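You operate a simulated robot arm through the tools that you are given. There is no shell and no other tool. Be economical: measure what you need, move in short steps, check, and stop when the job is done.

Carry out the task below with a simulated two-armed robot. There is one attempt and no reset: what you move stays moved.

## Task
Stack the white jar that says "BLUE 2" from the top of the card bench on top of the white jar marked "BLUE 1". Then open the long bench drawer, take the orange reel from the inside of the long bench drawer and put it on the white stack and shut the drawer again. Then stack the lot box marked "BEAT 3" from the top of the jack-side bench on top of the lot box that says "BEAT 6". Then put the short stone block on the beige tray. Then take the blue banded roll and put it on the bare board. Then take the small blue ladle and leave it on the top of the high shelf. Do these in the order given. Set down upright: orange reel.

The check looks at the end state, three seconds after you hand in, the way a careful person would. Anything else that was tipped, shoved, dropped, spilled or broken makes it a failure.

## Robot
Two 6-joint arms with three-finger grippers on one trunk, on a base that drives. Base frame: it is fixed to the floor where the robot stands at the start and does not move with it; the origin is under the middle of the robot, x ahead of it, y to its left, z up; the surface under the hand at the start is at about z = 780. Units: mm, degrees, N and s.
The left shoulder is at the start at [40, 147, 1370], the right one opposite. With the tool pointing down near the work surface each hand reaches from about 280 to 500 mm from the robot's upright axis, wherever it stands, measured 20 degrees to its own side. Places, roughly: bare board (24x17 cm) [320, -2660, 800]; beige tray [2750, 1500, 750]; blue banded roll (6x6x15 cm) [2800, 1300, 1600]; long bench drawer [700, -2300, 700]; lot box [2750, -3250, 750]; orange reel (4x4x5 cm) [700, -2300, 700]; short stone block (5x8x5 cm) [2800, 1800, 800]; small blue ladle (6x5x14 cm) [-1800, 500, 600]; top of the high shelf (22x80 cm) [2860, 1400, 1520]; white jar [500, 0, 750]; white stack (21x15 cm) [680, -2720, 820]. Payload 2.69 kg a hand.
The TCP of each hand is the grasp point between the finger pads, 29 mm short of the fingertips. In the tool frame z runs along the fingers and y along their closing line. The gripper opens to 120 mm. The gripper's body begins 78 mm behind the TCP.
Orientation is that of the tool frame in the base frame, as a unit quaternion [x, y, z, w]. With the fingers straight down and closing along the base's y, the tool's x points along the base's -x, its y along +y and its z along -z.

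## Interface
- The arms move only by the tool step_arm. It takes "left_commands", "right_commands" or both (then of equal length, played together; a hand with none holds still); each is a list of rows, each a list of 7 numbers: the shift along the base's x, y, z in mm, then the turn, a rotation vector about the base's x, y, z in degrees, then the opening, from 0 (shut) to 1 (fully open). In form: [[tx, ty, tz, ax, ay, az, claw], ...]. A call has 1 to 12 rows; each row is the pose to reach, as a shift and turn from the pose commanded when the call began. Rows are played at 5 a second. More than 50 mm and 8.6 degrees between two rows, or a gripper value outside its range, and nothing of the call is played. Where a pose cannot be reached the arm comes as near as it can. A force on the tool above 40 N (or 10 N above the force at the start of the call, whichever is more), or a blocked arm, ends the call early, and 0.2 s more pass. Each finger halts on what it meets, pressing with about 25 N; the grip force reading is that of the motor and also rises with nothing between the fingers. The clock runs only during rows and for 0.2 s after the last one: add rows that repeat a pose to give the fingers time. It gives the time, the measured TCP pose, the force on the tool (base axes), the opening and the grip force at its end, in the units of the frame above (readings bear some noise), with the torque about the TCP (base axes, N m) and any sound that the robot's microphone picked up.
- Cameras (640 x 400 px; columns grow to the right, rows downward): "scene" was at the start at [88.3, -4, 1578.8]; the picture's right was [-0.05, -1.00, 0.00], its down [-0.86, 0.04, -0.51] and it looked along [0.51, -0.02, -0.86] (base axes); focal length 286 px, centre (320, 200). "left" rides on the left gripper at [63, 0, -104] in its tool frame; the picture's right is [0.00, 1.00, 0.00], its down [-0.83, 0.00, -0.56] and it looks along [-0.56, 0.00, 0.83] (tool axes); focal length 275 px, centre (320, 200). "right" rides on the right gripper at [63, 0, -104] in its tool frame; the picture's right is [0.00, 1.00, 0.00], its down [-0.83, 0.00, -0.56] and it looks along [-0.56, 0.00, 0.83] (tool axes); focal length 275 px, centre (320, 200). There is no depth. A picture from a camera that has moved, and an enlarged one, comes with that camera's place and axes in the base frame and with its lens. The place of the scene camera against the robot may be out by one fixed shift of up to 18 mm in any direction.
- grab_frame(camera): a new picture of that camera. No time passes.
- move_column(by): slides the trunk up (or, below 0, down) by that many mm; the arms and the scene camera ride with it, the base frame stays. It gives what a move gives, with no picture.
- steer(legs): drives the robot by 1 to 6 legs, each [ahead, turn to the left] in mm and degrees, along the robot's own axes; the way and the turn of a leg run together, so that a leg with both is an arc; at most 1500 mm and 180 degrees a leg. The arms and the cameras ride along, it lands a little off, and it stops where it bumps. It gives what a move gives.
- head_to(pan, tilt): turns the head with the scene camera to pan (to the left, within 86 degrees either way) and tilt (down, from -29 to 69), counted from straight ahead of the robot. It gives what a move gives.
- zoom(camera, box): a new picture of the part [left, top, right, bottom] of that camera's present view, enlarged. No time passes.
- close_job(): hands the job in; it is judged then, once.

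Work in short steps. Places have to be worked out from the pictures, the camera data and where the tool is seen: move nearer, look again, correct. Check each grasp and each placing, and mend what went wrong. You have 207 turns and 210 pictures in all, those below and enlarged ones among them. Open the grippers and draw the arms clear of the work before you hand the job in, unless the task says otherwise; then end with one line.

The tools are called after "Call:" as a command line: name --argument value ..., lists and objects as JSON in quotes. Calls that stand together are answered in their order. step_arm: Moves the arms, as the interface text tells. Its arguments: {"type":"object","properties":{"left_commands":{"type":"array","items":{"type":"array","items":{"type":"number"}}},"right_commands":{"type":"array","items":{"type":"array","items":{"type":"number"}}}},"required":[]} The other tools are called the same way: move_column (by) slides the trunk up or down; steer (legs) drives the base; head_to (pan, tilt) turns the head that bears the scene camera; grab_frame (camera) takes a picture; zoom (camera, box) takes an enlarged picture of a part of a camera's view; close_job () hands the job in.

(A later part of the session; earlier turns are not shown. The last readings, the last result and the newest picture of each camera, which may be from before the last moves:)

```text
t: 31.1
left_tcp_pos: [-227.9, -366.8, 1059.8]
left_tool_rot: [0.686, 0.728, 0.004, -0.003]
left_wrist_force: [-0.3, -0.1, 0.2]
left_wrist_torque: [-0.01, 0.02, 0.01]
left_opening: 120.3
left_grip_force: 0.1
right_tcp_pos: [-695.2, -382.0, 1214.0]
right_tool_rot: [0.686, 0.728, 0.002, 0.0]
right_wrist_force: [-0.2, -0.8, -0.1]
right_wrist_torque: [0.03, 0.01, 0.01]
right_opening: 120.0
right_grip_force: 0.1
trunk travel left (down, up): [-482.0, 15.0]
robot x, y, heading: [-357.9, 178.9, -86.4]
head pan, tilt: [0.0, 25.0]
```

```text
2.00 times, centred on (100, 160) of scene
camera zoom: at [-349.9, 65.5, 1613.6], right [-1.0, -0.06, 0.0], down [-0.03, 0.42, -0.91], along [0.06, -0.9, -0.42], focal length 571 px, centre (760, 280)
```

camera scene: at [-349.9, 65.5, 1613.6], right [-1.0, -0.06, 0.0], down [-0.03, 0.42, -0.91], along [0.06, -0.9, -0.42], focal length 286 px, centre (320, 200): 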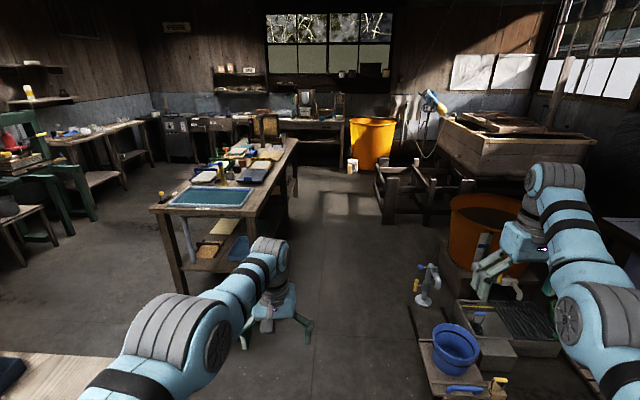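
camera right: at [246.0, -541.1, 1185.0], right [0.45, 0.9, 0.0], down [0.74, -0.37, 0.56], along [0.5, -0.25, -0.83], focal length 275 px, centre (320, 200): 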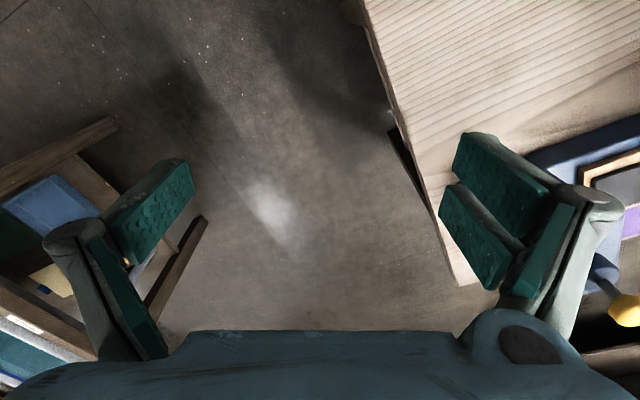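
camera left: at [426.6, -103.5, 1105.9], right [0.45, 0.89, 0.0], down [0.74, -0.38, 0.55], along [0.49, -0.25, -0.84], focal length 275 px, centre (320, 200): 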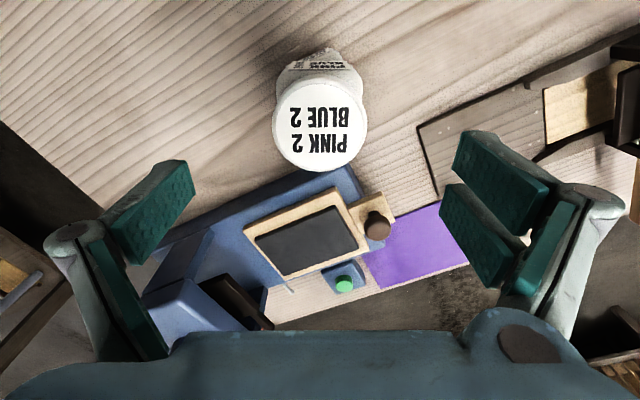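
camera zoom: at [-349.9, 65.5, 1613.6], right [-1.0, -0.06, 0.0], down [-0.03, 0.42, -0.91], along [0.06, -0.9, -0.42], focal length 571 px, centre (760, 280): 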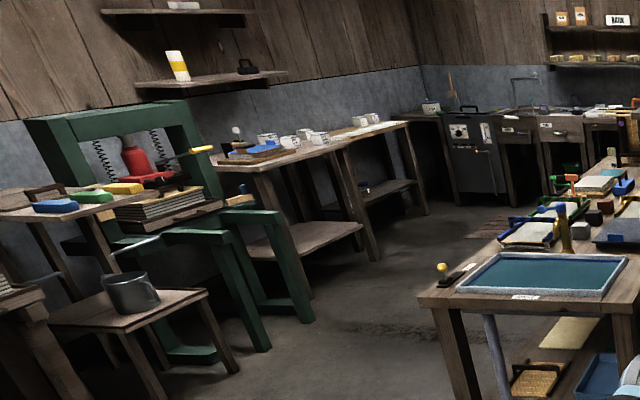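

The long bench spans x≈150–840, y from -1490; the drawer is probably on its +x side. I drive through the gap between the benches to the +x aisle.

Call:
steer --legs '[[1050, 0], [0, 86.4], [1500, 0], [350, 0], [0, -90]]'

Call:
grab_frame --camera "scene"

```text
t: 53.0
left_tcp_pos: [1630.0, -1479.9, 1060.3]
left_tool_rot: [0.724, 0.69, 0.005, -0.003]
left_wrist_force: [0.1, 0.5, -0.2]
left_wrist_torque: [0.01, 0.02, 0.03]
left_opening: 119.9
left_grip_force: 0.0
right_tcp_pos: [1162.7, -1446.4, 1212.9]
right_tool_rot: [0.723, 0.691, 0.002, -0.001]
right_wrist_force: [0.4, -0.1, -0.1]
right_wrist_torque: [0.01, 0.02, -0.01]
right_opening: 120.1
right_grip_force: 0.0
trunk travel left (down, up): [-482.0, 15.0]
robot x, y, heading: [1555.9, -924.7, -92.2]
head pan, tilt: [0.0, 25.0]
```

```text
177 pictures are left
camera scene: at [1553.0, -1037.4, 1613.7], right [-1.0, 0.04, 0.0], down [0.02, 0.42, -0.91], along [-0.04, -0.91, -0.42], focal length 286 px, centre (320, 200)
```

scene: 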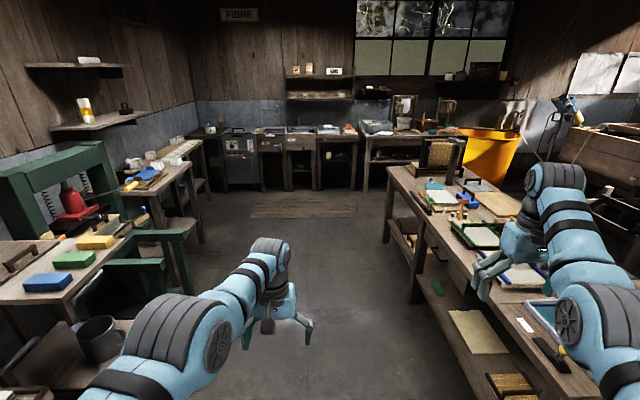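

I look at the bench's +x side for the drawer.

Call:
zoom --camera "scene" --box '[370, 130, 590, 330]'

Call:
zoom --camera "scene" --box '[0, 100, 240, 330]'

```text
2.00 times, centred on (480, 230) of scene
camera zoom: at [1553.0, -1037.4, 1613.7], right [-1.0, 0.04, 0.0], down [0.02, 0.42, -0.91], along [-0.04, -0.91, -0.42], focal length 571 px, centre (0, 140)
```

zoom: 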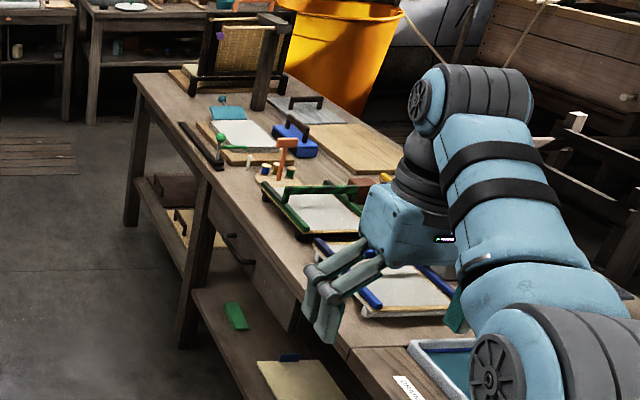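

```text
1.74 times, centred on (120, 215) of scene
camera zoom: at [1553.0, -1037.4, 1613.7], right [-1.0, 0.04, 0.0], down [0.02, 0.42, -0.91], along [-0.04, -0.91, -0.42], focal length 497 px, centre (668, 174)
```

zoom: 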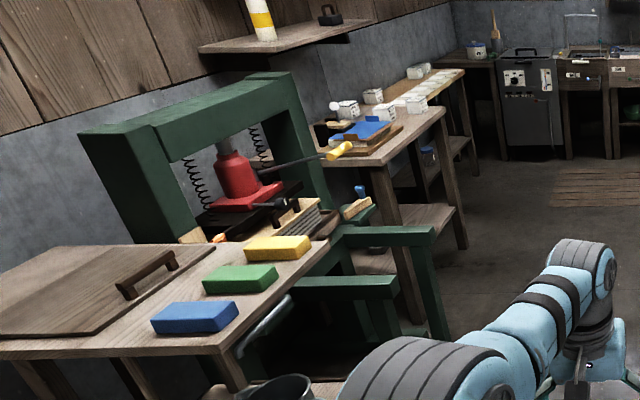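

The drawer with a dark bar handle is at about (840,-2290,715). I drive down the aisle and turn to face the bench.

Call:
steer --legs '[[1380, 0], [0, -87.8]]'

Call:
head_to --pan 0 --tilt 40

Call:
grab_frame --camera "scene"

```text
t: 63.7
left_tcp_pos: [954.7, -2416.8, 1059.5]
left_tool_rot: [1.0, 0.009, 0.006, 0.001]
left_wrist_force: [-0.9, 0.6, 0.3]
left_wrist_torque: [0.02, -0.01, 0.0]
left_opening: 119.8
left_grip_force: 0.1
right_tcp_pos: [960.1, -1951.1, 1213.6]
right_tool_rot: [1.0, 0.009, 0.002, 0.0]
right_wrist_force: [-0.6, -0.7, -0.1]
right_wrist_torque: [0.01, 0.0, 0.02]
right_opening: 120.2
right_grip_force: 0.1
trunk travel left (down, up): [-482.0, 15.0]
robot x, y, heading: [1503.0, -2310.4, -178.8]
head pan, tilt: [0.0, 25.0]
```

```text
t: 64.4
left_tcp_pos: [955.1, -2416.8, 1061.1]
left_tool_rot: [1.0, 0.009, 0.006, 0.001]
left_wrist_force: [-0.5, 0.5, 0.6]
left_wrist_torque: [-0.04, 0.0, 0.01]
left_opening: 120.1
left_grip_force: 0.2
right_tcp_pos: [960.8, -1950.5, 1214.7]
right_tool_rot: [1.0, 0.008, 0.001, 0.0]
right_wrist_force: [-0.4, 0.5, -0.5]
right_wrist_torque: [-0.03, -0.03, -0.02]
right_opening: 120.0
right_grip_force: 0.1
trunk travel left (down, up): [-482.0, 15.0]
robot x, y, heading: [1505.2, -2309.8, -178.8]
head pan, tilt: [0.0, 40.0]
```

```text
174 pictures are left
camera scene: at [1399.7, -2313.6, 1590.4], right [-0.02, 1.0, 0.0], down [0.64, 0.01, -0.77], along [-0.77, -0.02, -0.64], focal length 286 px, centre (320, 200)
```

scene: 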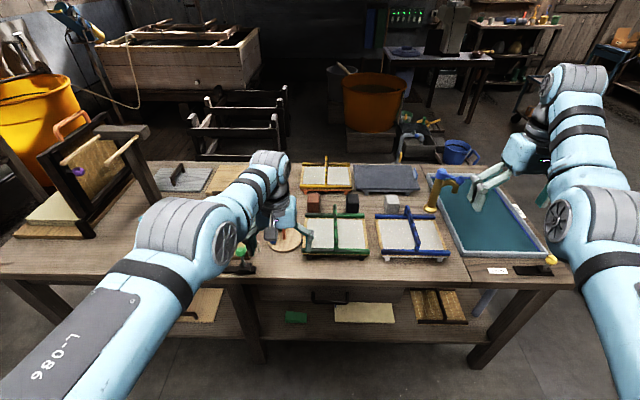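

The handle appears at roughly (863,-2296,715). I zoom on it.

Call:
zoom --camera "scene" --box '[250, 260, 410, 340]'

Call:
grab_frame --camera "left"

```text
4.00 times, centred on (330, 300) of scene
camera zoom: at [1399.7, -2313.6, 1590.4], right [-0.02, 1.0, 0.0], down [0.64, 0.01, -0.77], along [-0.77, -0.02, -0.64], focal length 1142 px, centre (280, -200)
```

zoom: 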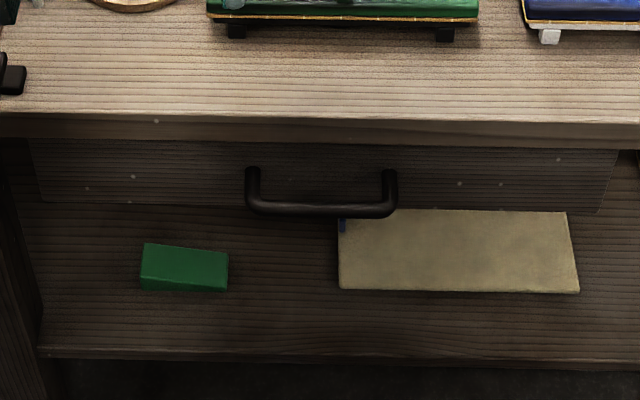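

```text
172 pictures are left
camera left: at [1016.8, -2416.0, 1164.0], right [0.01, -1.0, 0.0], down [-0.84, -0.01, 0.55], along [-0.55, -0.01, -0.84], focal length 275 px, centre (320, 200)
```

left: 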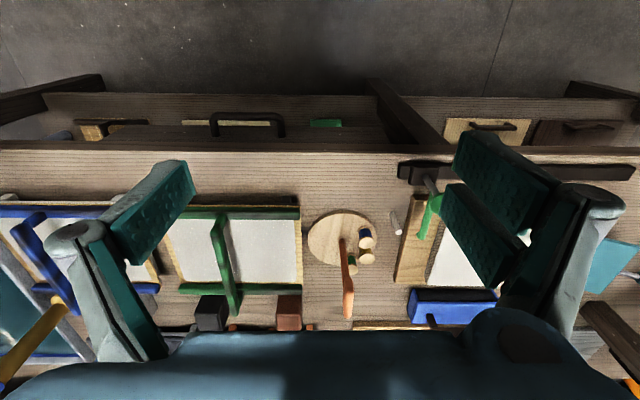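

The handle is a U-bar at ≈(876,-2296,~700). I'll shift the robot sideways toward -y so the right hand faces it, then yaw the right hand 90° to grip the bar.

Call:
steer --legs '[[0, 88.8], [120, 0], [0, -90]]'

Call:
step_arm --right_commands '[[0, 0, 0, 0, 0, 8.5, 0.5], [0, 0, 0, 0, 0, 17, 0.5], [0, 0, 0, 0, 0, 25.5, 0.5], [0, 0, 0, 0, 0, 34, 0.5], [0, 0, 0, 0, 0, 42.5, 0.5], [0, 0, 0, 0, 0, 51, 0.5], [0, 0, 0, 0, 0, 59.5, 0.5], [0, 0, 0, 0, 0, 68, 0.5], [0, 0, 0, 0, 0, 76.5, 0.5], [0, 0, 0, 0, 0, 85, 0.5], [0, 0, 0, 0, 0, 90, 0.5]]'

```text
t: 73.2
left_tcp_pos: [952.5, -2529.5, 1060.7]
left_tool_rot: [1.0, 0.0, 0.005, 0.001]
left_wrist_force: [0.2, 1.1, 0.4]
left_wrist_torque: [-0.02, 0.0, -0.02]
left_opening: 120.0
left_grip_force: 0.1
right_tcp_pos: [964.5, -2061.6, 1213.7]
right_tool_rot: [1.0, 0.002, 0.002, 0.001]
right_wrist_force: [0.2, -0.2, 0.4]
right_wrist_torque: [-0.02, 0.01, -0.05]
right_opening: 119.9
right_grip_force: 0.0
trunk travel left (down, up): [-482.0, 15.0]
robot x, y, heading: [1502.8, -2430.9, -179.7]
head pan, tilt: [0.0, 40.0]
```

```text
t: 75.6
left_tcp_pos: [953.3, -2528.6, 1060.0]
left_tool_rot: [1.0, 0.001, 0.005, 0.001]
left_wrist_force: [-0.5, 0.4, -0.3]
left_wrist_torque: [0.03, 0.02, 0.01]
left_opening: 120.1
left_grip_force: 0.0
right_tcp_pos: [965.4, -2061.8, 1213.1]
right_tool_rot: [0.705, 0.709, 0.001, 0.0]
right_wrist_force: [0.2, 0.0, -0.7]
right_wrist_torque: [-0.02, -0.02, 0.0]
right_opening: 60.1
right_grip_force: 0.1
trunk travel left (down, up): [-482.0, 15.0]
robot x, y, heading: [1504.6, -2430.9, -179.4]
head pan, tilt: [0.0, 40.0]
```

Yaw works. Now I pitch the right hand 45° forward while moving it toward the handle's line (still high).

Call:
step_arm --right_commands '[[-20, -30, 5, 0, 7.5, 0, 0.5], [-40, -60, 10, 0, 15, 0, 0.5], [-60, -90, 15, 0, 22.5, 0, 0.5], [-80, -120, 20, 0, 30, 0, 0.5], [-100, -150, 20, 0, 37.5, 0, 0.5], [-110, -180, 20, 0, 45, 0, 0.5], [-110, -210, 0, 0, 45, 0, 0.5], [-110, -234, -20, 0, 45, 0, 0.5]]'

Call:
grab_frame --camera "right"

Call:
grab_frame --camera "scene"

```text
t: 77.4
left_tcp_pos: [952.1, -2529.2, 1059.3]
left_tool_rot: [1.0, 0.001, 0.004, 0.001]
left_wrist_force: [-0.7, -0.6, -0.5]
left_wrist_torque: [0.05, -0.01, 0.01]
left_opening: 120.0
left_grip_force: 0.0
right_tcp_pos: [855.3, -2297.2, 1191.7]
right_tool_rot: [0.652, 0.654, -0.269, -0.273]
right_wrist_force: [0.2, -0.9, 0.0]
right_wrist_torque: [0.02, 0.02, 0.0]
right_opening: 60.0
right_grip_force: 0.0
right hand out of reach, approached as far as the arm can: row 1
trunk travel left (down, up): [-482.0, 15.0]
robot x, y, heading: [1503.8, -2434.3, -179.7]
head pan, tilt: [0.0, 40.0]
```

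```text
171 pictures are left
camera right: at [929.5, -2233.2, 1266.6], right [0.71, 0.01, -0.71], down [0.4, -0.83, 0.39], along [-0.59, -0.55, -0.59], focal length 275 px, centre (320, 200)
```

right: 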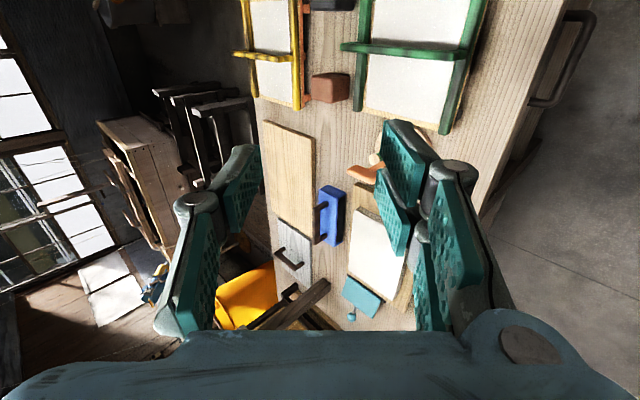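

```text
170 pictures are left
camera scene: at [1399.2, -2434.0, 1590.4], right [-0.01, 1.0, 0.0], down [0.64, 0.01, -0.77], along [-0.77, -0.01, -0.64], focal length 286 px, centre (320, 200)
```

scene: 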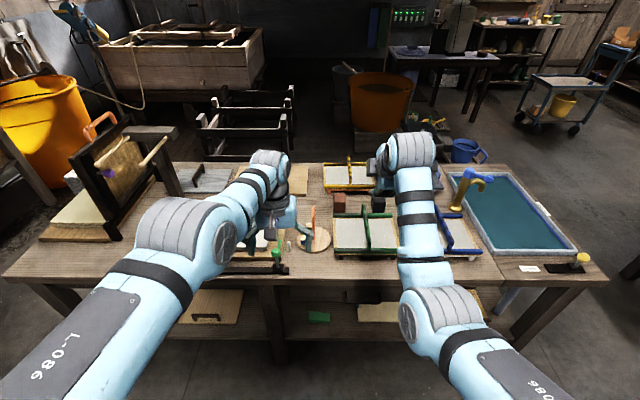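

Orientation fine. I back off 200 mm so both hands clear the bench, then lower the trunk by 440.

Call:
steer --legs '[[-220, 0]]'

Call:
move_column --by -440

Call:
grab_frame --camera "right"

Call:
grab_frame --camera "scene"

```text
t: 79.1
left_tcp_pos: [1169.5, -2529.1, 1056.7]
left_tool_rot: [1.0, 0.003, 0.006, 0.001]
left_wrist_force: [-1.1, 0.3, 0.1]
left_wrist_torque: [-0.03, -0.06, -0.02]
left_opening: 120.0
left_grip_force: 0.1
right_tcp_pos: [1069.4, -2295.1, 1191.0]
right_tool_rot: [0.653, 0.655, -0.268, -0.27]
right_wrist_force: [0.5, 0.1, 0.3]
right_wrist_torque: [-0.01, -0.03, -0.03]
right_opening: 60.0
right_grip_force: 0.0
trunk travel left (down, up): [-482.0, 15.0]
robot x, y, heading: [1725.3, -2429.4, -179.3]
head pan, tilt: [0.0, 40.0]
```

```text
refused: -440 is not a number from -400 to 400
```

```text
169 pictures are left
camera right: at [1143.8, -2231.4, 1264.1], right [0.71, 0.01, -0.7], down [0.4, -0.83, 0.39], along [-0.58, -0.55, -0.59], focal length 275 px, centre (320, 200)
```

right: 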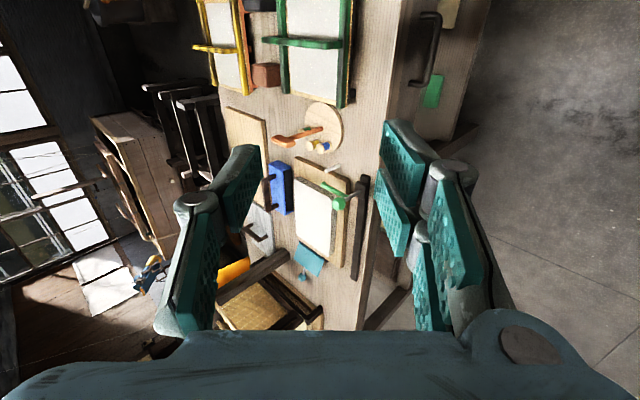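

```text
168 pictures are left
camera scene: at [1612.7, -2431.2, 1589.9], right [-0.01, 1.0, 0.0], down [0.65, 0.01, -0.76], along [-0.76, -0.01, -0.65], focal length 286 px, centre (320, 200)
```

scene: 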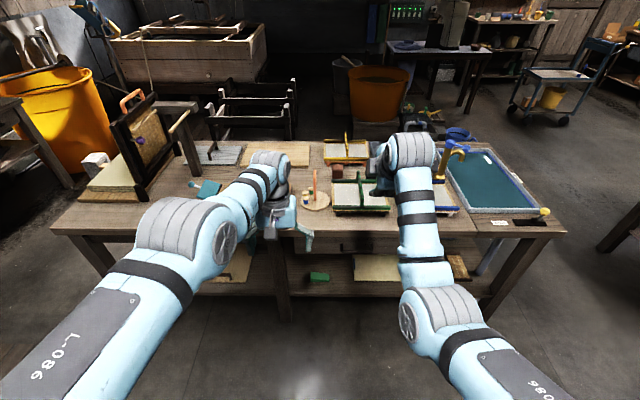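

Limit is 400 per call; the right camera agrees with the bar at x≈880. I lower 400.

Call:
move_column --by -400

Call:
grab_frame --camera "right"

Call:
grab_frame --camera "scene"

```text
t: 83.0
left_tcp_pos: [1173.5, -2527.7, 658.4]
left_tool_rot: [1.0, 0.001, 0.005, 0.002]
left_wrist_force: [-0.1, 0.4, -0.4]
left_wrist_torque: [0.0, 0.0, 0.0]
left_opening: 120.1
left_grip_force: 0.0
right_tcp_pos: [1075.2, -2294.7, 792.4]
right_tool_rot: [0.653, 0.655, -0.269, -0.27]
right_wrist_force: [0.1, 0.1, -0.3]
right_wrist_torque: [0.0, -0.01, 0.01]
right_opening: 60.1
right_grip_force: 0.1
trunk travel left (down, up): [-82.0, 415.0]
robot x, y, heading: [1724.6, -2429.1, -179.3]
head pan, tilt: [0.0, 40.0]
```

```text
167 pictures are left
camera right: at [1148.8, -2231.5, 865.8], right [0.71, 0.01, -0.71], down [0.4, -0.83, 0.39], along [-0.58, -0.55, -0.59], focal length 275 px, centre (320, 200)
```

right: 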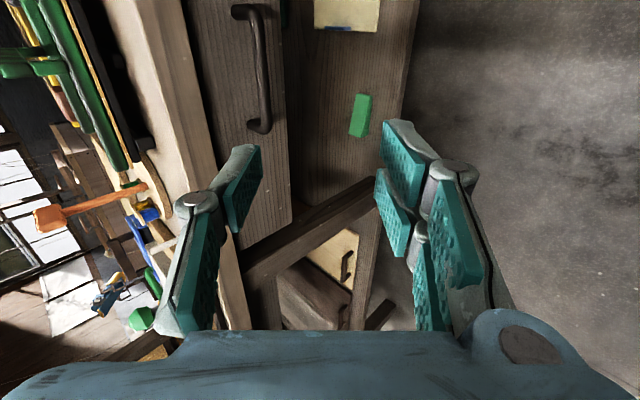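

```text
166 pictures are left
camera scene: at [1619.2, -2431.2, 1189.5], right [-0.01, 1.0, 0.0], down [0.64, 0.01, -0.77], along [-0.77, -0.01, -0.64], focal length 286 px, centre (320, 200)
```

scene: 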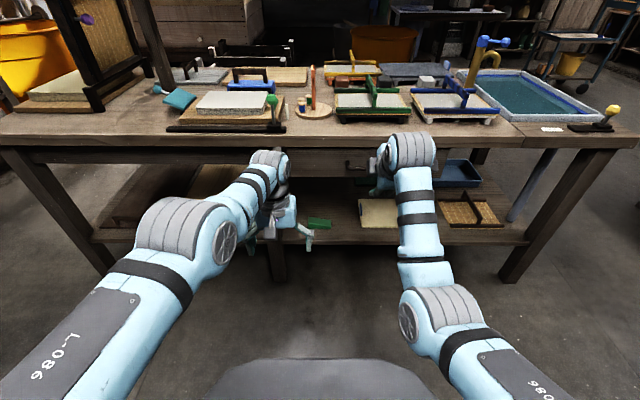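

Triangulated bar ≈ (871,-2283,676), drawer face ≈ x 820. I lower 55 more, drive ahead 150, and set the grip opening to ~45 mm.

Call:
move_column --by -55

Call:
steer --legs '[[145, 0]]'

Call:
step_arm --right_commands '[[0, 5, 0, 0, 0, 0, 0.38], [0, 10, 0, 0, 0, 0, 0.38], [0, 10, 0, 0, 0, 0, 0.38]]'

Call:
grab_frame --camera "right"

Call:
grab_frame --camera "scene"

```text
t: 83.9
left_tcp_pos: [1172.8, -2527.7, 604.6]
left_tool_rot: [1.0, 0.002, 0.005, 0.0]
left_wrist_force: [0.6, -0.6, 0.3]
left_wrist_torque: [-0.03, 0.02, -0.01]
left_opening: 119.8
left_grip_force: 0.0
right_tcp_pos: [1075.0, -2294.9, 736.7]
right_tool_rot: [0.652, 0.655, -0.269, -0.271]
right_wrist_force: [-0.7, -0.7, 0.4]
right_wrist_torque: [0.02, 0.02, 0.0]
right_opening: 59.6
right_grip_force: 0.0
trunk travel left (down, up): [-27.0, 470.0]
robot x, y, heading: [1723.2, -2427.4, -179.4]
head pan, tilt: [0.0, 40.0]
```

```text
t: 85.2
left_tcp_pos: [1030.0, -2530.2, 603.5]
left_tool_rot: [1.0, 0.002, 0.006, 0.001]
left_wrist_force: [0.2, -0.3, 0.0]
left_wrist_torque: [-0.01, -0.04, -0.01]
left_opening: 119.9
left_grip_force: 0.1
right_tcp_pos: [932.3, -2295.8, 736.4]
right_tool_rot: [0.653, 0.655, -0.269, -0.27]
right_wrist_force: [-0.9, -0.8, -0.1]
right_wrist_torque: [0.0, 0.0, -0.02]
right_opening: 60.0
right_grip_force: 0.0
trunk travel left (down, up): [-27.0, 470.0]
robot x, y, heading: [1585.7, -2425.5, -179.3]
head pan, tilt: [0.0, 40.0]
```

```text
t: 86.0
left_tcp_pos: [1030.5, -2529.6, 605.9]
left_tool_rot: [1.0, 0.002, 0.005, 0.001]
left_wrist_force: [0.9, -0.2, -0.4]
left_wrist_torque: [0.01, 0.03, 0.02]
left_opening: 120.2
left_grip_force: 0.1
right_tcp_pos: [932.7, -2285.8, 736.4]
right_tool_rot: [0.653, 0.654, -0.269, -0.271]
right_wrist_force: [0.1, 1.1, -0.3]
right_wrist_torque: [-0.01, -0.01, 0.02]
right_opening: 45.5
right_grip_force: 0.0
trunk travel left (down, up): [-27.0, 470.0]
robot x, y, heading: [1579.6, -2431.5, -179.4]
head pan, tilt: [0.0, 40.0]
```

```text
165 pictures are left
camera right: at [1006.3, -2223.0, 810.7], right [0.71, 0.01, -0.71], down [0.4, -0.83, 0.39], along [-0.58, -0.55, -0.59], focal length 275 px, centre (320, 200)
```

right: 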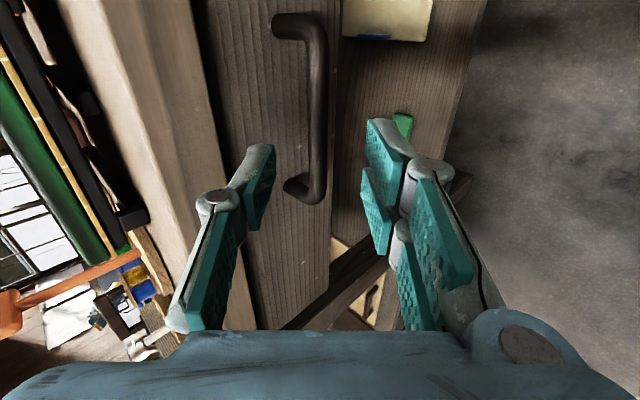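

```text
164 pictures are left
camera scene: at [1476.6, -2432.7, 1134.8], right [-0.01, 1.0, 0.0], down [0.64, 0.01, -0.77], along [-0.77, -0.01, -0.64], focal length 286 px, centre (320, 200)
```

scene: 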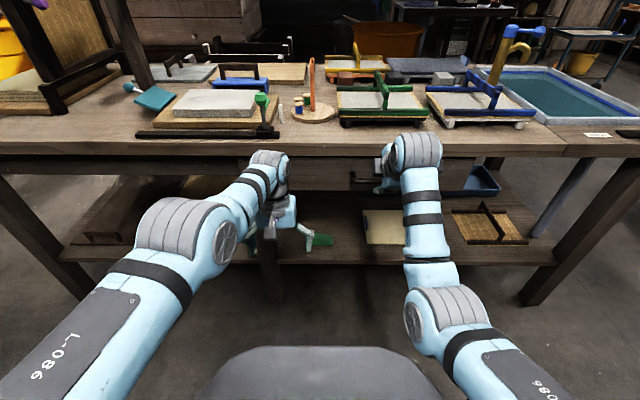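

The bar sits exactly in the fingers' mid-plane. I advance 50/50 mm along the tool axis and close on it.

Call:
step_arm --right_commands '[[-18, 4, -18, 0, 0, 0, 0.38], [-35, 4, -35, 0, 0, 0, 0.38], [-51, 4, -51, 0, 0, 0, 0.38], [-51, 4, -51, 0, 0, 0, 0.38], [-51, 4, -51, 0, 0, 0, 0], [-51, 4, -51, 0, 0, 0, 0], [-51, 4, -51, 0, 0, 0, 0]]'

Call:
grab_frame --camera "right"

```text
t: 87.7
left_tcp_pos: [1031.0, -2529.8, 605.4]
left_tool_rot: [1.0, 0.002, 0.004, 0.001]
left_wrist_force: [-0.1, -0.6, 0.3]
left_wrist_torque: [0.02, 0.01, 0.01]
left_opening: 120.2
left_grip_force: 0.1
right_tcp_pos: [881.1, -2282.2, 686.3]
right_tool_rot: [0.653, 0.654, -0.27, -0.272]
right_wrist_force: [-0.8, 0.2, 6.6]
right_wrist_torque: [-0.67, 0.07, -0.5]
right_opening: 13.0
right_grip_force: 39.2
trunk travel left (down, up): [-27.0, 470.0]
robot x, y, heading: [1582.9, -2427.5, -179.7]
head pan, tilt: [0.0, 40.0]
```

```text
163 pictures are left
camera right: at [955.4, -2218.6, 759.5], right [0.71, 0.01, -0.71], down [0.4, -0.83, 0.39], along [-0.59, -0.55, -0.59], focal length 275 px, centre (320, 200)
```

right: 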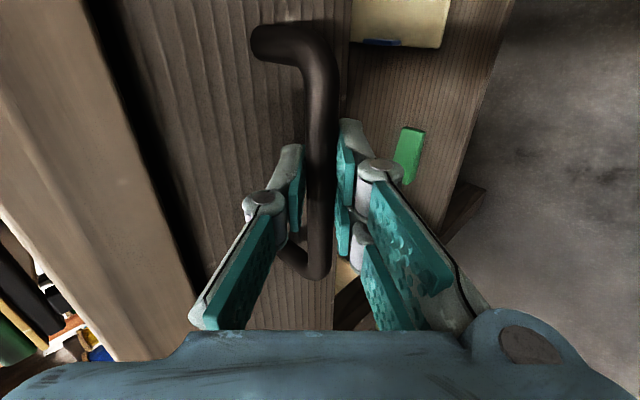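

Bar gripped (13 mm). I pull by backing the base 200 mm.

Call:
steer --legs '[[-100, 0], [-100, 0]]'

Call:
grab_frame --camera "right"

Call:
grab_frame --camera "scene"

```text
t: 89.6
left_tcp_pos: [1233.8, -2529.1, 605.5]
left_tool_rot: [1.0, 0.002, 0.005, -0.001]
left_wrist_force: [-0.5, 0.6, 0.5]
left_wrist_torque: [0.0, 0.02, 0.01]
left_opening: 120.1
left_grip_force: 0.0
right_tcp_pos: [1084.5, -2281.6, 686.1]
right_tool_rot: [0.651, 0.655, -0.271, -0.271]
right_wrist_force: [0.3, -17.4, 3.5]
right_wrist_torque: [-1.14, 0.15, -0.04]
right_opening: 12.9
right_grip_force: 39.4
trunk travel left (down, up): [-27.0, 470.0]
robot x, y, heading: [1784.0, -2428.2, -179.3]
head pan, tilt: [0.0, 40.0]
```

```text
162 pictures are left
camera right: at [1158.8, -2218.5, 759.5], right [0.71, 0.01, -0.71], down [0.4, -0.83, 0.39], along [-0.58, -0.56, -0.59], focal length 275 px, centre (320, 200)
```

right: 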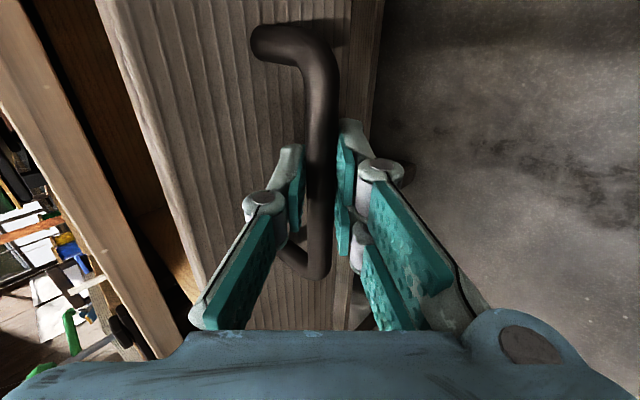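

```text
161 pictures are left
camera scene: at [1680.8, -2433.0, 1134.9], right [-0.01, 1.0, 0.0], down [0.64, 0.01, -0.77], along [-0.77, -0.01, -0.64], focal length 286 px, centre (320, 200)
```

scene: 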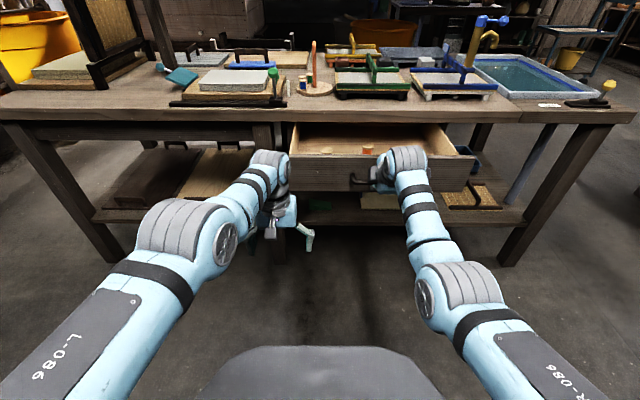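

Drawer opened ~200 mm with an orange reel visible. I zoom in.

Call:
zoom --camera "scene" --box '[270, 115, 490, 225]'

```text
2.91 times, centred on (380, 170) of scene
camera zoom: at [1680.8, -2433.0, 1134.9], right [-0.01, 1.0, 0.0], down [0.64, 0.01, -0.77], along [-0.77, -0.01, -0.64], focal length 831 px, centre (146, 287)
```

zoom: 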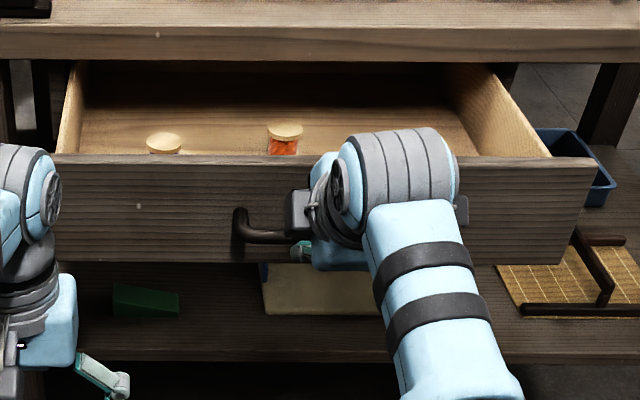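

The orange reel lies near or under the bench edge, so I pull out another 70 mm.

Call:
steer --legs '[[-70, 0]]'

Call:
zoom --camera "scene" --box '[270, 115, 490, 225]'

```text
t: 90.6
left_tcp_pos: [1301.8, -2528.4, 605.0]
left_tool_rot: [1.0, 0.001, 0.005, 0.0]
left_wrist_force: [-0.4, 0.3, -0.1]
left_wrist_torque: [0.02, 0.0, -0.02]
left_opening: 119.8
left_grip_force: 0.0
right_tcp_pos: [1154.2, -2283.3, 685.5]
right_tool_rot: [0.652, 0.654, -0.271, -0.27]
right_wrist_force: [0.6, -12.4, 4.0]
right_wrist_torque: [-1.04, 0.13, -0.12]
right_opening: 13.1
right_grip_force: 40.3
trunk travel left (down, up): [-27.0, 470.0]
robot x, y, heading: [1851.5, -2425.9, -179.7]
head pan, tilt: [0.0, 40.0]
```

```text
2.91 times, centred on (380, 170) of scene
camera zoom: at [1750.0, -2431.7, 1135.0], right [-0.01, 1.0, 0.0], down [0.64, 0.01, -0.77], along [-0.77, -0.01, -0.64], focal length 831 px, centre (146, 287)
```

zoom: 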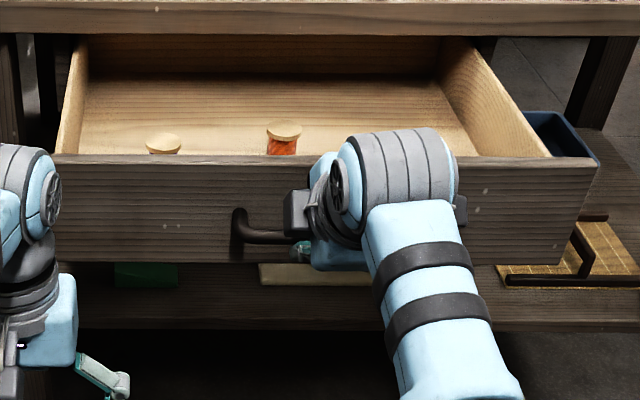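

Reel now well exposed. I release the handle and retreat along the tool axis, then raise the trunk.

Call:
step_arm --right_commands '[[0, 0, 0, 0, 0, 0, 0.38], [0, 0, 0, 0, 0, 0, 0.38], [0, 0, 0, 0, 0, 0, 0.38], [18, 0, 18, 0, 0, 0, 0.38], [35, 0, 35, 0, 0, 0, 0.38], [55, 0, 55, 0, 0, 0, 0.38]]'

Call:
move_column --by 250

Call:
grab_frame --camera "scene"

```text
t: 92.0
left_tcp_pos: [1301.5, -2526.3, 604.6]
left_tool_rot: [1.0, 0.002, 0.003, 0.001]
left_wrist_force: [-1.2, 0.7, -0.1]
left_wrist_torque: [0.02, 0.01, 0.0]
left_opening: 120.2
left_grip_force: 0.1
right_tcp_pos: [1209.4, -2278.8, 739.0]
right_tool_rot: [0.652, 0.655, -0.271, -0.27]
right_wrist_force: [0.3, 0.3, 0.4]
right_wrist_torque: [0.02, 0.0, -0.01]
right_opening: 45.7
right_grip_force: 0.0
trunk travel left (down, up): [-27.0, 470.0]
robot x, y, heading: [1855.0, -2428.4, -179.6]
head pan, tilt: [0.0, 40.0]
```

```text
t: 94.5
left_tcp_pos: [1301.5, -2526.9, 855.0]
left_tool_rot: [1.0, 0.002, 0.005, 0.001]
left_wrist_force: [0.3, -0.1, 0.4]
left_wrist_torque: [0.01, 0.01, 0.04]
left_opening: 120.2
left_grip_force: 0.0
right_tcp_pos: [1208.7, -2280.1, 988.3]
right_tool_rot: [0.652, 0.654, -0.27, -0.27]
right_wrist_force: [0.1, -0.3, 0.6]
right_wrist_torque: [0.03, 0.0, 0.03]
right_opening: 45.7
right_grip_force: 0.0
trunk travel left (down, up): [-277.0, 220.0]
robot x, y, heading: [1852.7, -2429.6, -179.4]
head pan, tilt: [0.0, 40.0]
```

```text
158 pictures are left
camera scene: at [1748.1, -2430.1, 1385.1], right [-0.01, 1.0, 0.0], down [0.64, 0.01, -0.77], along [-0.77, -0.01, -0.64], focal length 286 px, centre (320, 200)
```

scene: 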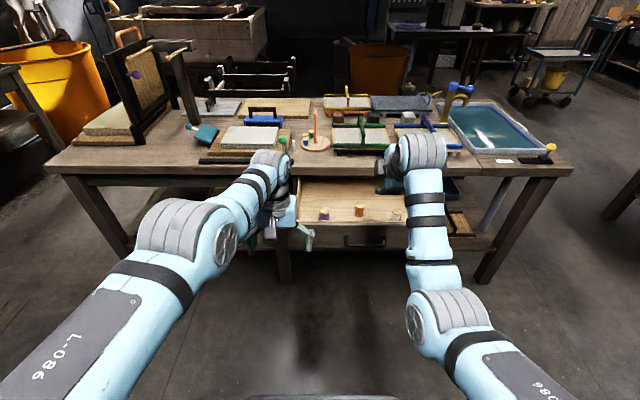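

Three reels in the drawer; I zoom, and rotate the right hand back to pointing straight down.

Call:
zoom --camera "scene" --box '[280, 170, 440, 270]'

Call:
step_arm --right_commands '[[30, 0, 0, 0, -7.5, 0, 0.6], [60, 0, 0, 0, -15, 0, 0.6], [90, 0, 0, 0, -22.5, 0, 0.6], [110, 0, 0, 0, -30, 0, 0.6], [125, 0, 0, 0, -37.5, 0, 0.6], [125, 0, 0, 0, -45, 0, 0.6]]'

Call:
step_arm --right_commands '[[0, 0, 0, 0, 0, -8.5, 0.6], [0, 0, 0, 0, 0, -17, 0.6], [0, 0, 0, 0, 0, -25.5, 0.6], [0, 0, 0, 0, 0, -34, 0.6], [0, 0, 0, 0, 0, -42.5, 0.6], [0, 0, 0, 0, 0, -51, 0.6], [0, 0, 0, 0, 0, -59.5, 0.6], [0, 0, 0, 0, 0, -68, 0.6], [0, 0, 0, 0, 0, -76.5, 0.6], [0, 0, 0, 0, 0, -85, 0.6], [0, 0, 0, 0, 0, -90, 0.6]]'

```text
4.00 times, centred on (360, 220) of scene
camera zoom: at [1748.1, -2430.1, 1385.1], right [-0.01, 1.0, 0.0], down [0.64, 0.01, -0.77], along [-0.77, -0.01, -0.64], focal length 1142 px, centre (160, 120)
```

zoom: 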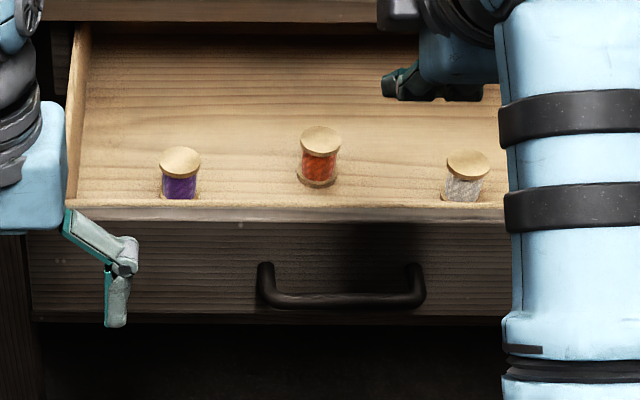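

```text
t: 96.0
left_tcp_pos: [1301.0, -2526.0, 854.9]
left_tool_rot: [1.0, 0.002, 0.004, 0.001]
left_wrist_force: [0.1, 0.2, -1.1]
left_wrist_torque: [0.0, 0.01, -0.04]
left_opening: 120.0
left_grip_force: 0.0
right_tcp_pos: [1294.8, -2286.8, 987.1]
right_tool_rot: [0.706, 0.708, -0.001, 0.002]
right_wrist_force: [0.4, -0.4, 0.7]
right_wrist_torque: [-0.01, 0.01, 0.03]
right_opening: 71.9
right_grip_force: 0.1
right hand out of reach, approached as far as the arm can: row 3, 4, 5, 6
trunk travel left (down, up): [-277.0, 220.0]
robot x, y, heading: [1853.6, -2428.0, -179.6]
head pan, tilt: [0.0, 40.0]
```

```text
t: 98.3
left_tcp_pos: [1301.3, -2526.9, 854.7]
left_tool_rot: [1.0, 0.001, 0.005, 0.002]
left_wrist_force: [0.2, -0.5, 0.4]
left_wrist_torque: [0.0, -0.01, 0.02]
left_opening: 120.0
left_grip_force: 0.1
right_tcp_pos: [1292.7, -2285.7, 987.0]
right_tool_rot: [1.0, 0.0, -0.002, 0.001]
right_wrist_force: [-0.7, 0.6, 0.5]
right_wrist_torque: [-0.01, -0.04, 0.01]
right_opening: 71.9
right_grip_force: 0.1
trunk travel left (down, up): [-277.0, 220.0]
robot x, y, heading: [1854.6, -2427.4, -179.4]
head pan, tilt: [0.0, 40.0]
```

Orange reel ≈ (913,-2285), standing in the drawer middle. I lift the left hand clear and lower/retract the right hand a bit before driving in.

Call:
step_arm --left_commands '[[20, 0, 40, 0, 0, 0, 0.5], [40, 0, 80, 0, 0, 0, 0.5], [60, 0, 120, 0, 0, 0, 0.5], [80, 0, 160, 0, 0, 0, 0.5], [80, 0, 200, 0, 0, 0, 0.5]]' --right_commands '[[10, 0, -25, 0, 0, 0, 0.6], [20, 0, -50, 0, 0, 0, 0.6], [30, 0, -75, 0, 0, 0, 0.6], [40, 0, -95, 0, 0, 0, 0.6], [40, 0, -95, 0, 0, 0, 0.6]]'

```text
t: 99.5
left_tcp_pos: [1321.8, -2510.6, 1073.9]
left_tool_rot: [1.0, 0.001, 0.006, 0.001]
left_wrist_force: [0.4, 0.2, -0.4]
left_wrist_torque: [-0.01, 0.0, -0.03]
left_opening: 60.0
left_grip_force: 0.1
left hand out of reach, approached as far as the arm can: row 1, 2, 3, 4, 5
right_tcp_pos: [1320.3, -2287.6, 885.5]
right_tool_rot: [1.0, 0.002, -0.001, 0.001]
right_wrist_force: [0.3, -0.2, -0.4]
right_wrist_torque: [-0.01, 0.0, 0.0]
right_opening: 71.8
right_grip_force: 0.0
right hand out of reach, approached as far as the arm can: row 1, 2, 3, 4, 5
trunk travel left (down, up): [-277.0, 220.0]
robot x, y, heading: [1852.3, -2427.3, -179.6]
head pan, tilt: [0.0, 40.0]
```

Right hand is at its inner limit (1320), so I drive 403 mm ahead to bring it over the reel, then look.

Call:
steer --legs '[[403, 0]]'

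Call:
grab_frame --camera "right"

Call:
grab_frame --camera "left"

```text
t: 102.1
left_tcp_pos: [915.5, -2513.9, 1075.1]
left_tool_rot: [1.0, 0.002, 0.005, 0.001]
left_wrist_force: [0.8, -0.2, -0.3]
left_wrist_torque: [0.0, 0.01, 0.03]
left_opening: 60.1
left_grip_force: 0.0
right_tcp_pos: [913.8, -2289.3, 886.5]
right_tool_rot: [1.0, -0.001, -0.002, 0.001]
right_wrist_force: [-0.4, 0.1, -0.3]
right_wrist_torque: [0.0, 0.02, -0.02]
right_opening: 71.8
right_grip_force: 0.0
trunk travel left (down, up): [-277.0, 220.0]
robot x, y, heading: [1444.3, -2430.2, -179.7]
head pan, tilt: [0.0, 40.0]
```

```text
156 pictures are left
camera right: at [978.3, -2288.3, 989.7], right [0.01, -1.0, 0.0], down [-0.83, 0.0, 0.56], along [-0.56, 0.0, -0.83], focal length 275 px, centre (320, 200)
```

right: 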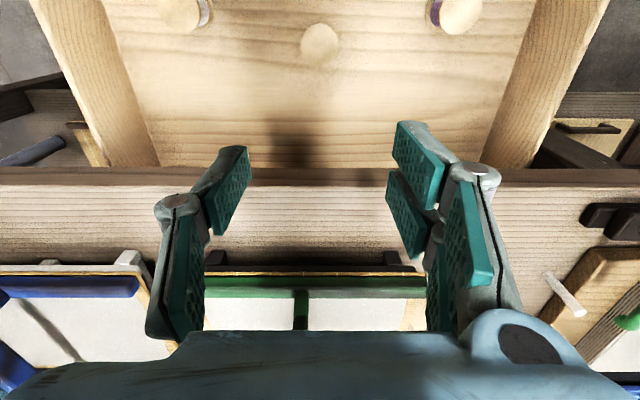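

```text
155 pictures are left
camera left: at [977.6, -2513.3, 1177.7], right [0.0, -1.0, 0.0], down [-0.84, 0.0, 0.55], along [-0.55, 0.0, -0.84], focal length 275 px, centre (320, 200)
```

left: 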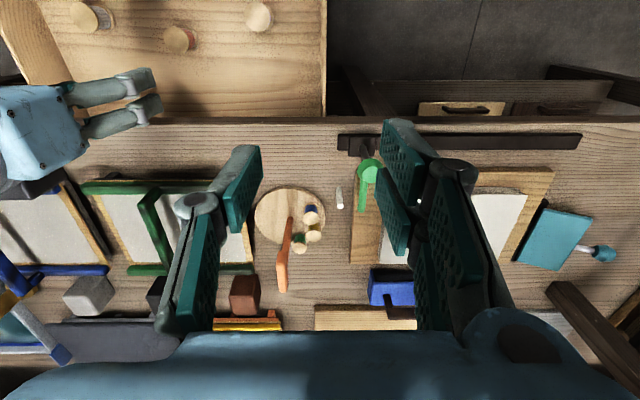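

Both wrist cameras put the reel at x≈954, y≈-2286 (top maybe z≈690). I back 40 mm and lower the trunk 110, then look again.

Call:
steer --legs '[[-40, 0]]'

Call:
move_column --by -110

Call:
grab_frame --camera "right"

```text
t: 103.0
left_tcp_pos: [948.8, -2512.3, 1069.2]
left_tool_rot: [1.0, 0.001, 0.008, 0.001]
left_wrist_force: [-0.4, -0.1, 0.0]
left_wrist_torque: [-0.01, -0.05, 0.01]
left_opening: 60.1
left_grip_force: 0.0
right_tcp_pos: [947.8, -2289.7, 882.5]
right_tool_rot: [1.0, 0.0, 0.001, 0.001]
right_wrist_force: [-0.6, 0.0, -0.7]
right_wrist_torque: [0.0, -0.08, -0.01]
right_opening: 71.9
right_grip_force: 0.0
trunk travel left (down, up): [-277.0, 220.0]
robot x, y, heading: [1489.4, -2431.0, -179.3]
head pan, tilt: [0.0, 40.0]
```

```text
t: 104.4
left_tcp_pos: [953.6, -2511.8, 963.6]
left_tool_rot: [1.0, 0.0, 0.005, 0.001]
left_wrist_force: [-0.2, -0.5, -0.1]
left_wrist_torque: [0.03, -0.02, 0.05]
left_opening: 60.0
left_grip_force: 0.0
right_tcp_pos: [951.9, -2288.6, 776.4]
right_tool_rot: [1.0, 0.0, -0.002, 0.001]
right_wrist_force: [-0.3, 0.0, 0.3]
right_wrist_torque: [-0.02, 0.05, -0.01]
right_opening: 71.8
right_grip_force: 0.1
trunk travel left (down, up): [-167.0, 330.0]
robot x, y, heading: [1485.8, -2430.7, -179.5]
head pan, tilt: [0.0, 40.0]
```

```text
154 pictures are left
camera right: at [1016.9, -2287.9, 879.9], right [0.0, -1.0, 0.0], down [-0.83, 0.0, 0.56], along [-0.56, 0.0, -0.83], focal length 275 px, centre (320, 200)
```

right: 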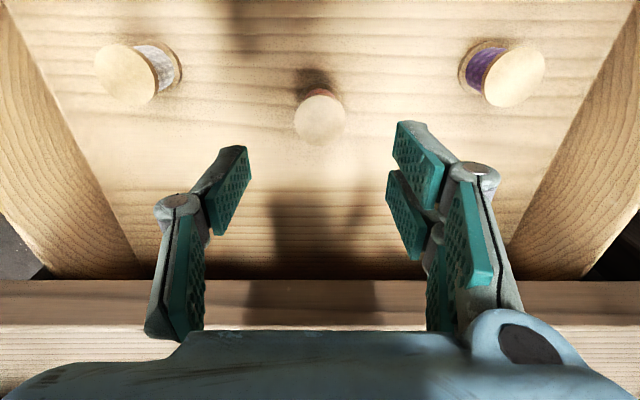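

Reel top ≈ (953,-2288,675). I open to 90 mm... fingers are ±36 mm around it, fine; lower the trunk 85 and check.

Call:
move_column --by -85

Call:
grab_frame --camera "right"

```text
t: 105.6
left_tcp_pos: [953.6, -2512.5, 877.0]
left_tool_rot: [1.0, 0.001, 0.005, 0.0]
left_wrist_force: [0.0, 0.5, -1.0]
left_wrist_torque: [0.0, 0.0, -0.03]
left_opening: 60.3
left_grip_force: 0.0
right_tcp_pos: [952.0, -2288.9, 690.1]
right_tool_rot: [1.0, 0.0, -0.002, 0.001]
right_wrist_force: [0.0, 0.5, 0.3]
right_wrist_torque: [0.01, 0.0, 0.01]
right_opening: 72.1
right_grip_force: 0.1
trunk travel left (down, up): [-82.0, 415.0]
robot x, y, heading: [1484.0, -2435.8, -179.6]
head pan, tilt: [0.0, 40.0]
```

```text
153 pictures are left
camera right: at [1016.9, -2287.9, 793.6], right [0.0, -1.0, 0.0], down [-0.83, 0.0, 0.56], along [-0.56, 0.0, -0.83], focal length 275 px, centre (320, 200)
```

right: 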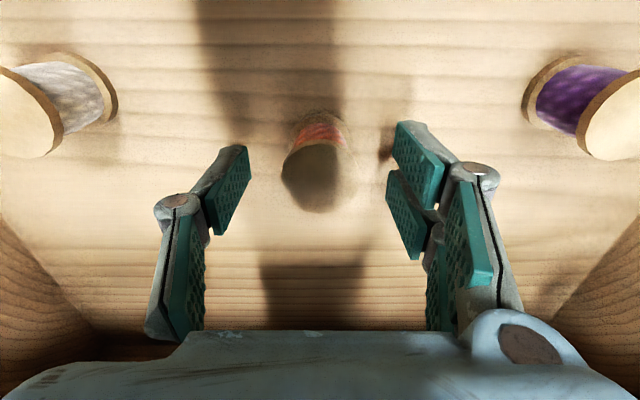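

I zoom to understand the reel's position between the fingers.

Call:
zoom --camera "right" --box '[220, 80, 420, 240]'

Call:
grab_frame --camera "scene"

```text
2.50 times, centred on (320, 160) of right
camera zoom: at [1016.9, -2287.9, 793.6], right [0.0, -1.0, 0.0], down [-0.83, 0.0, 0.56], along [-0.56, 0.0, -0.83], focal length 688 px, centre (320, 300)
```

zoom: 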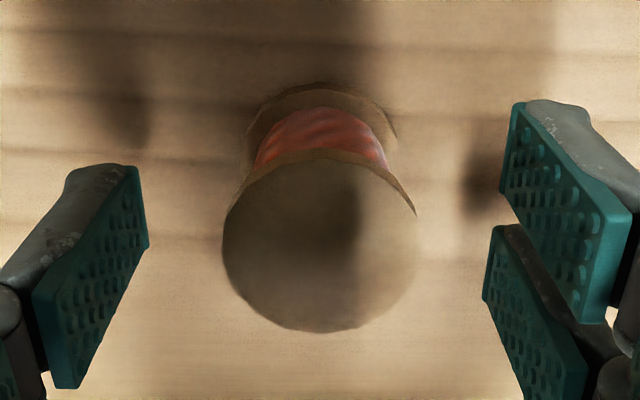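

```text
151 pictures are left
camera scene: at [1381.5, -2433.3, 1189.5], right [-0.01, 1.0, 0.0], down [0.64, 0.01, -0.77], along [-0.77, -0.01, -0.64], focal length 286 px, centre (320, 200)
```

scene: 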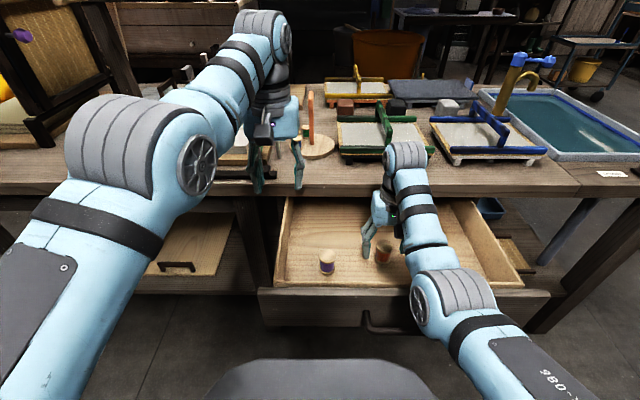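

Reel top ≈ (949,-2288,670), nicely centred. Lower 31 mm and close.

Call:
move_column --by -31

Call:
step_arm --right_commands '[[0, 0, 0, 0, 0, 0, 0.25], [0, 0, 0, 0, 0, 0, 0.25], [0, 0, 0, 0, 0, 0, 0.25], [0, 0, 0, 0, 0, 0, 0.25]]'

Call:
grab_frame --camera "right"

```text
t: 106.3
left_tcp_pos: [957.4, -2513.0, 848.0]
left_tool_rot: [1.0, 0.0, 0.003, 0.001]
left_wrist_force: [-0.3, 0.3, -0.3]
left_wrist_torque: [0.03, 0.03, 0.02]
left_opening: 60.3
left_grip_force: 0.1
right_tcp_pos: [953.4, -2289.4, 661.9]
right_tool_rot: [1.0, -0.001, -0.005, 0.0]
right_wrist_force: [-0.2, 2.0, 22.5]
right_wrist_torque: [-0.06, -0.15, -0.07]
right_opening: 72.9
right_grip_force: 0.6
trunk travel left (down, up): [-51.0, 446.0]
robot x, y, heading: [1483.2, -2431.2, -179.5]
head pan, tilt: [0.0, 40.0]
```

```text
t: 106.8
left_tcp_pos: [955.7, -2515.4, 847.7]
left_tool_rot: [1.0, 0.001, 0.004, 0.0]
left_wrist_force: [-0.8, -0.2, -1.0]
left_wrist_torque: [0.01, -0.01, -0.01]
left_opening: 59.9
left_grip_force: 0.0
right_tcp_pos: [951.9, -2292.6, 665.8]
right_tool_rot: [1.0, 0.002, -0.008, 0.003]
right_wrist_force: [-0.4, -8.5, 29.8]
right_wrist_torque: [-0.48, -0.46, -0.14]
right_opening: 36.4
right_grip_force: 31.6
trunk travel left (down, up): [-51.0, 446.0]
robot x, y, heading: [1486.2, -2433.4, -179.5]
head pan, tilt: [0.0, 40.0]
stopped in row 2 (right hand): the force on the tool passed its limit at 45 N (the readings are from after the stop); the commanded pose is now the measured one
```

```text
150 pictures are left
camera right: at [1017.4, -2291.4, 768.2], right [0.01, -1.0, 0.0], down [-0.82, 0.0, 0.57], along [-0.57, -0.01, -0.82], focal length 275 px, centre (320, 200)
```

right: 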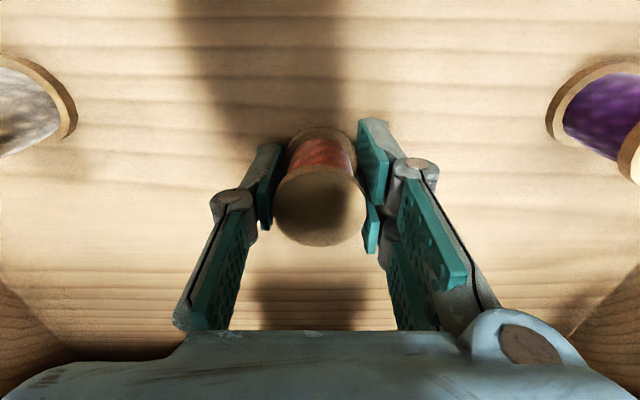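

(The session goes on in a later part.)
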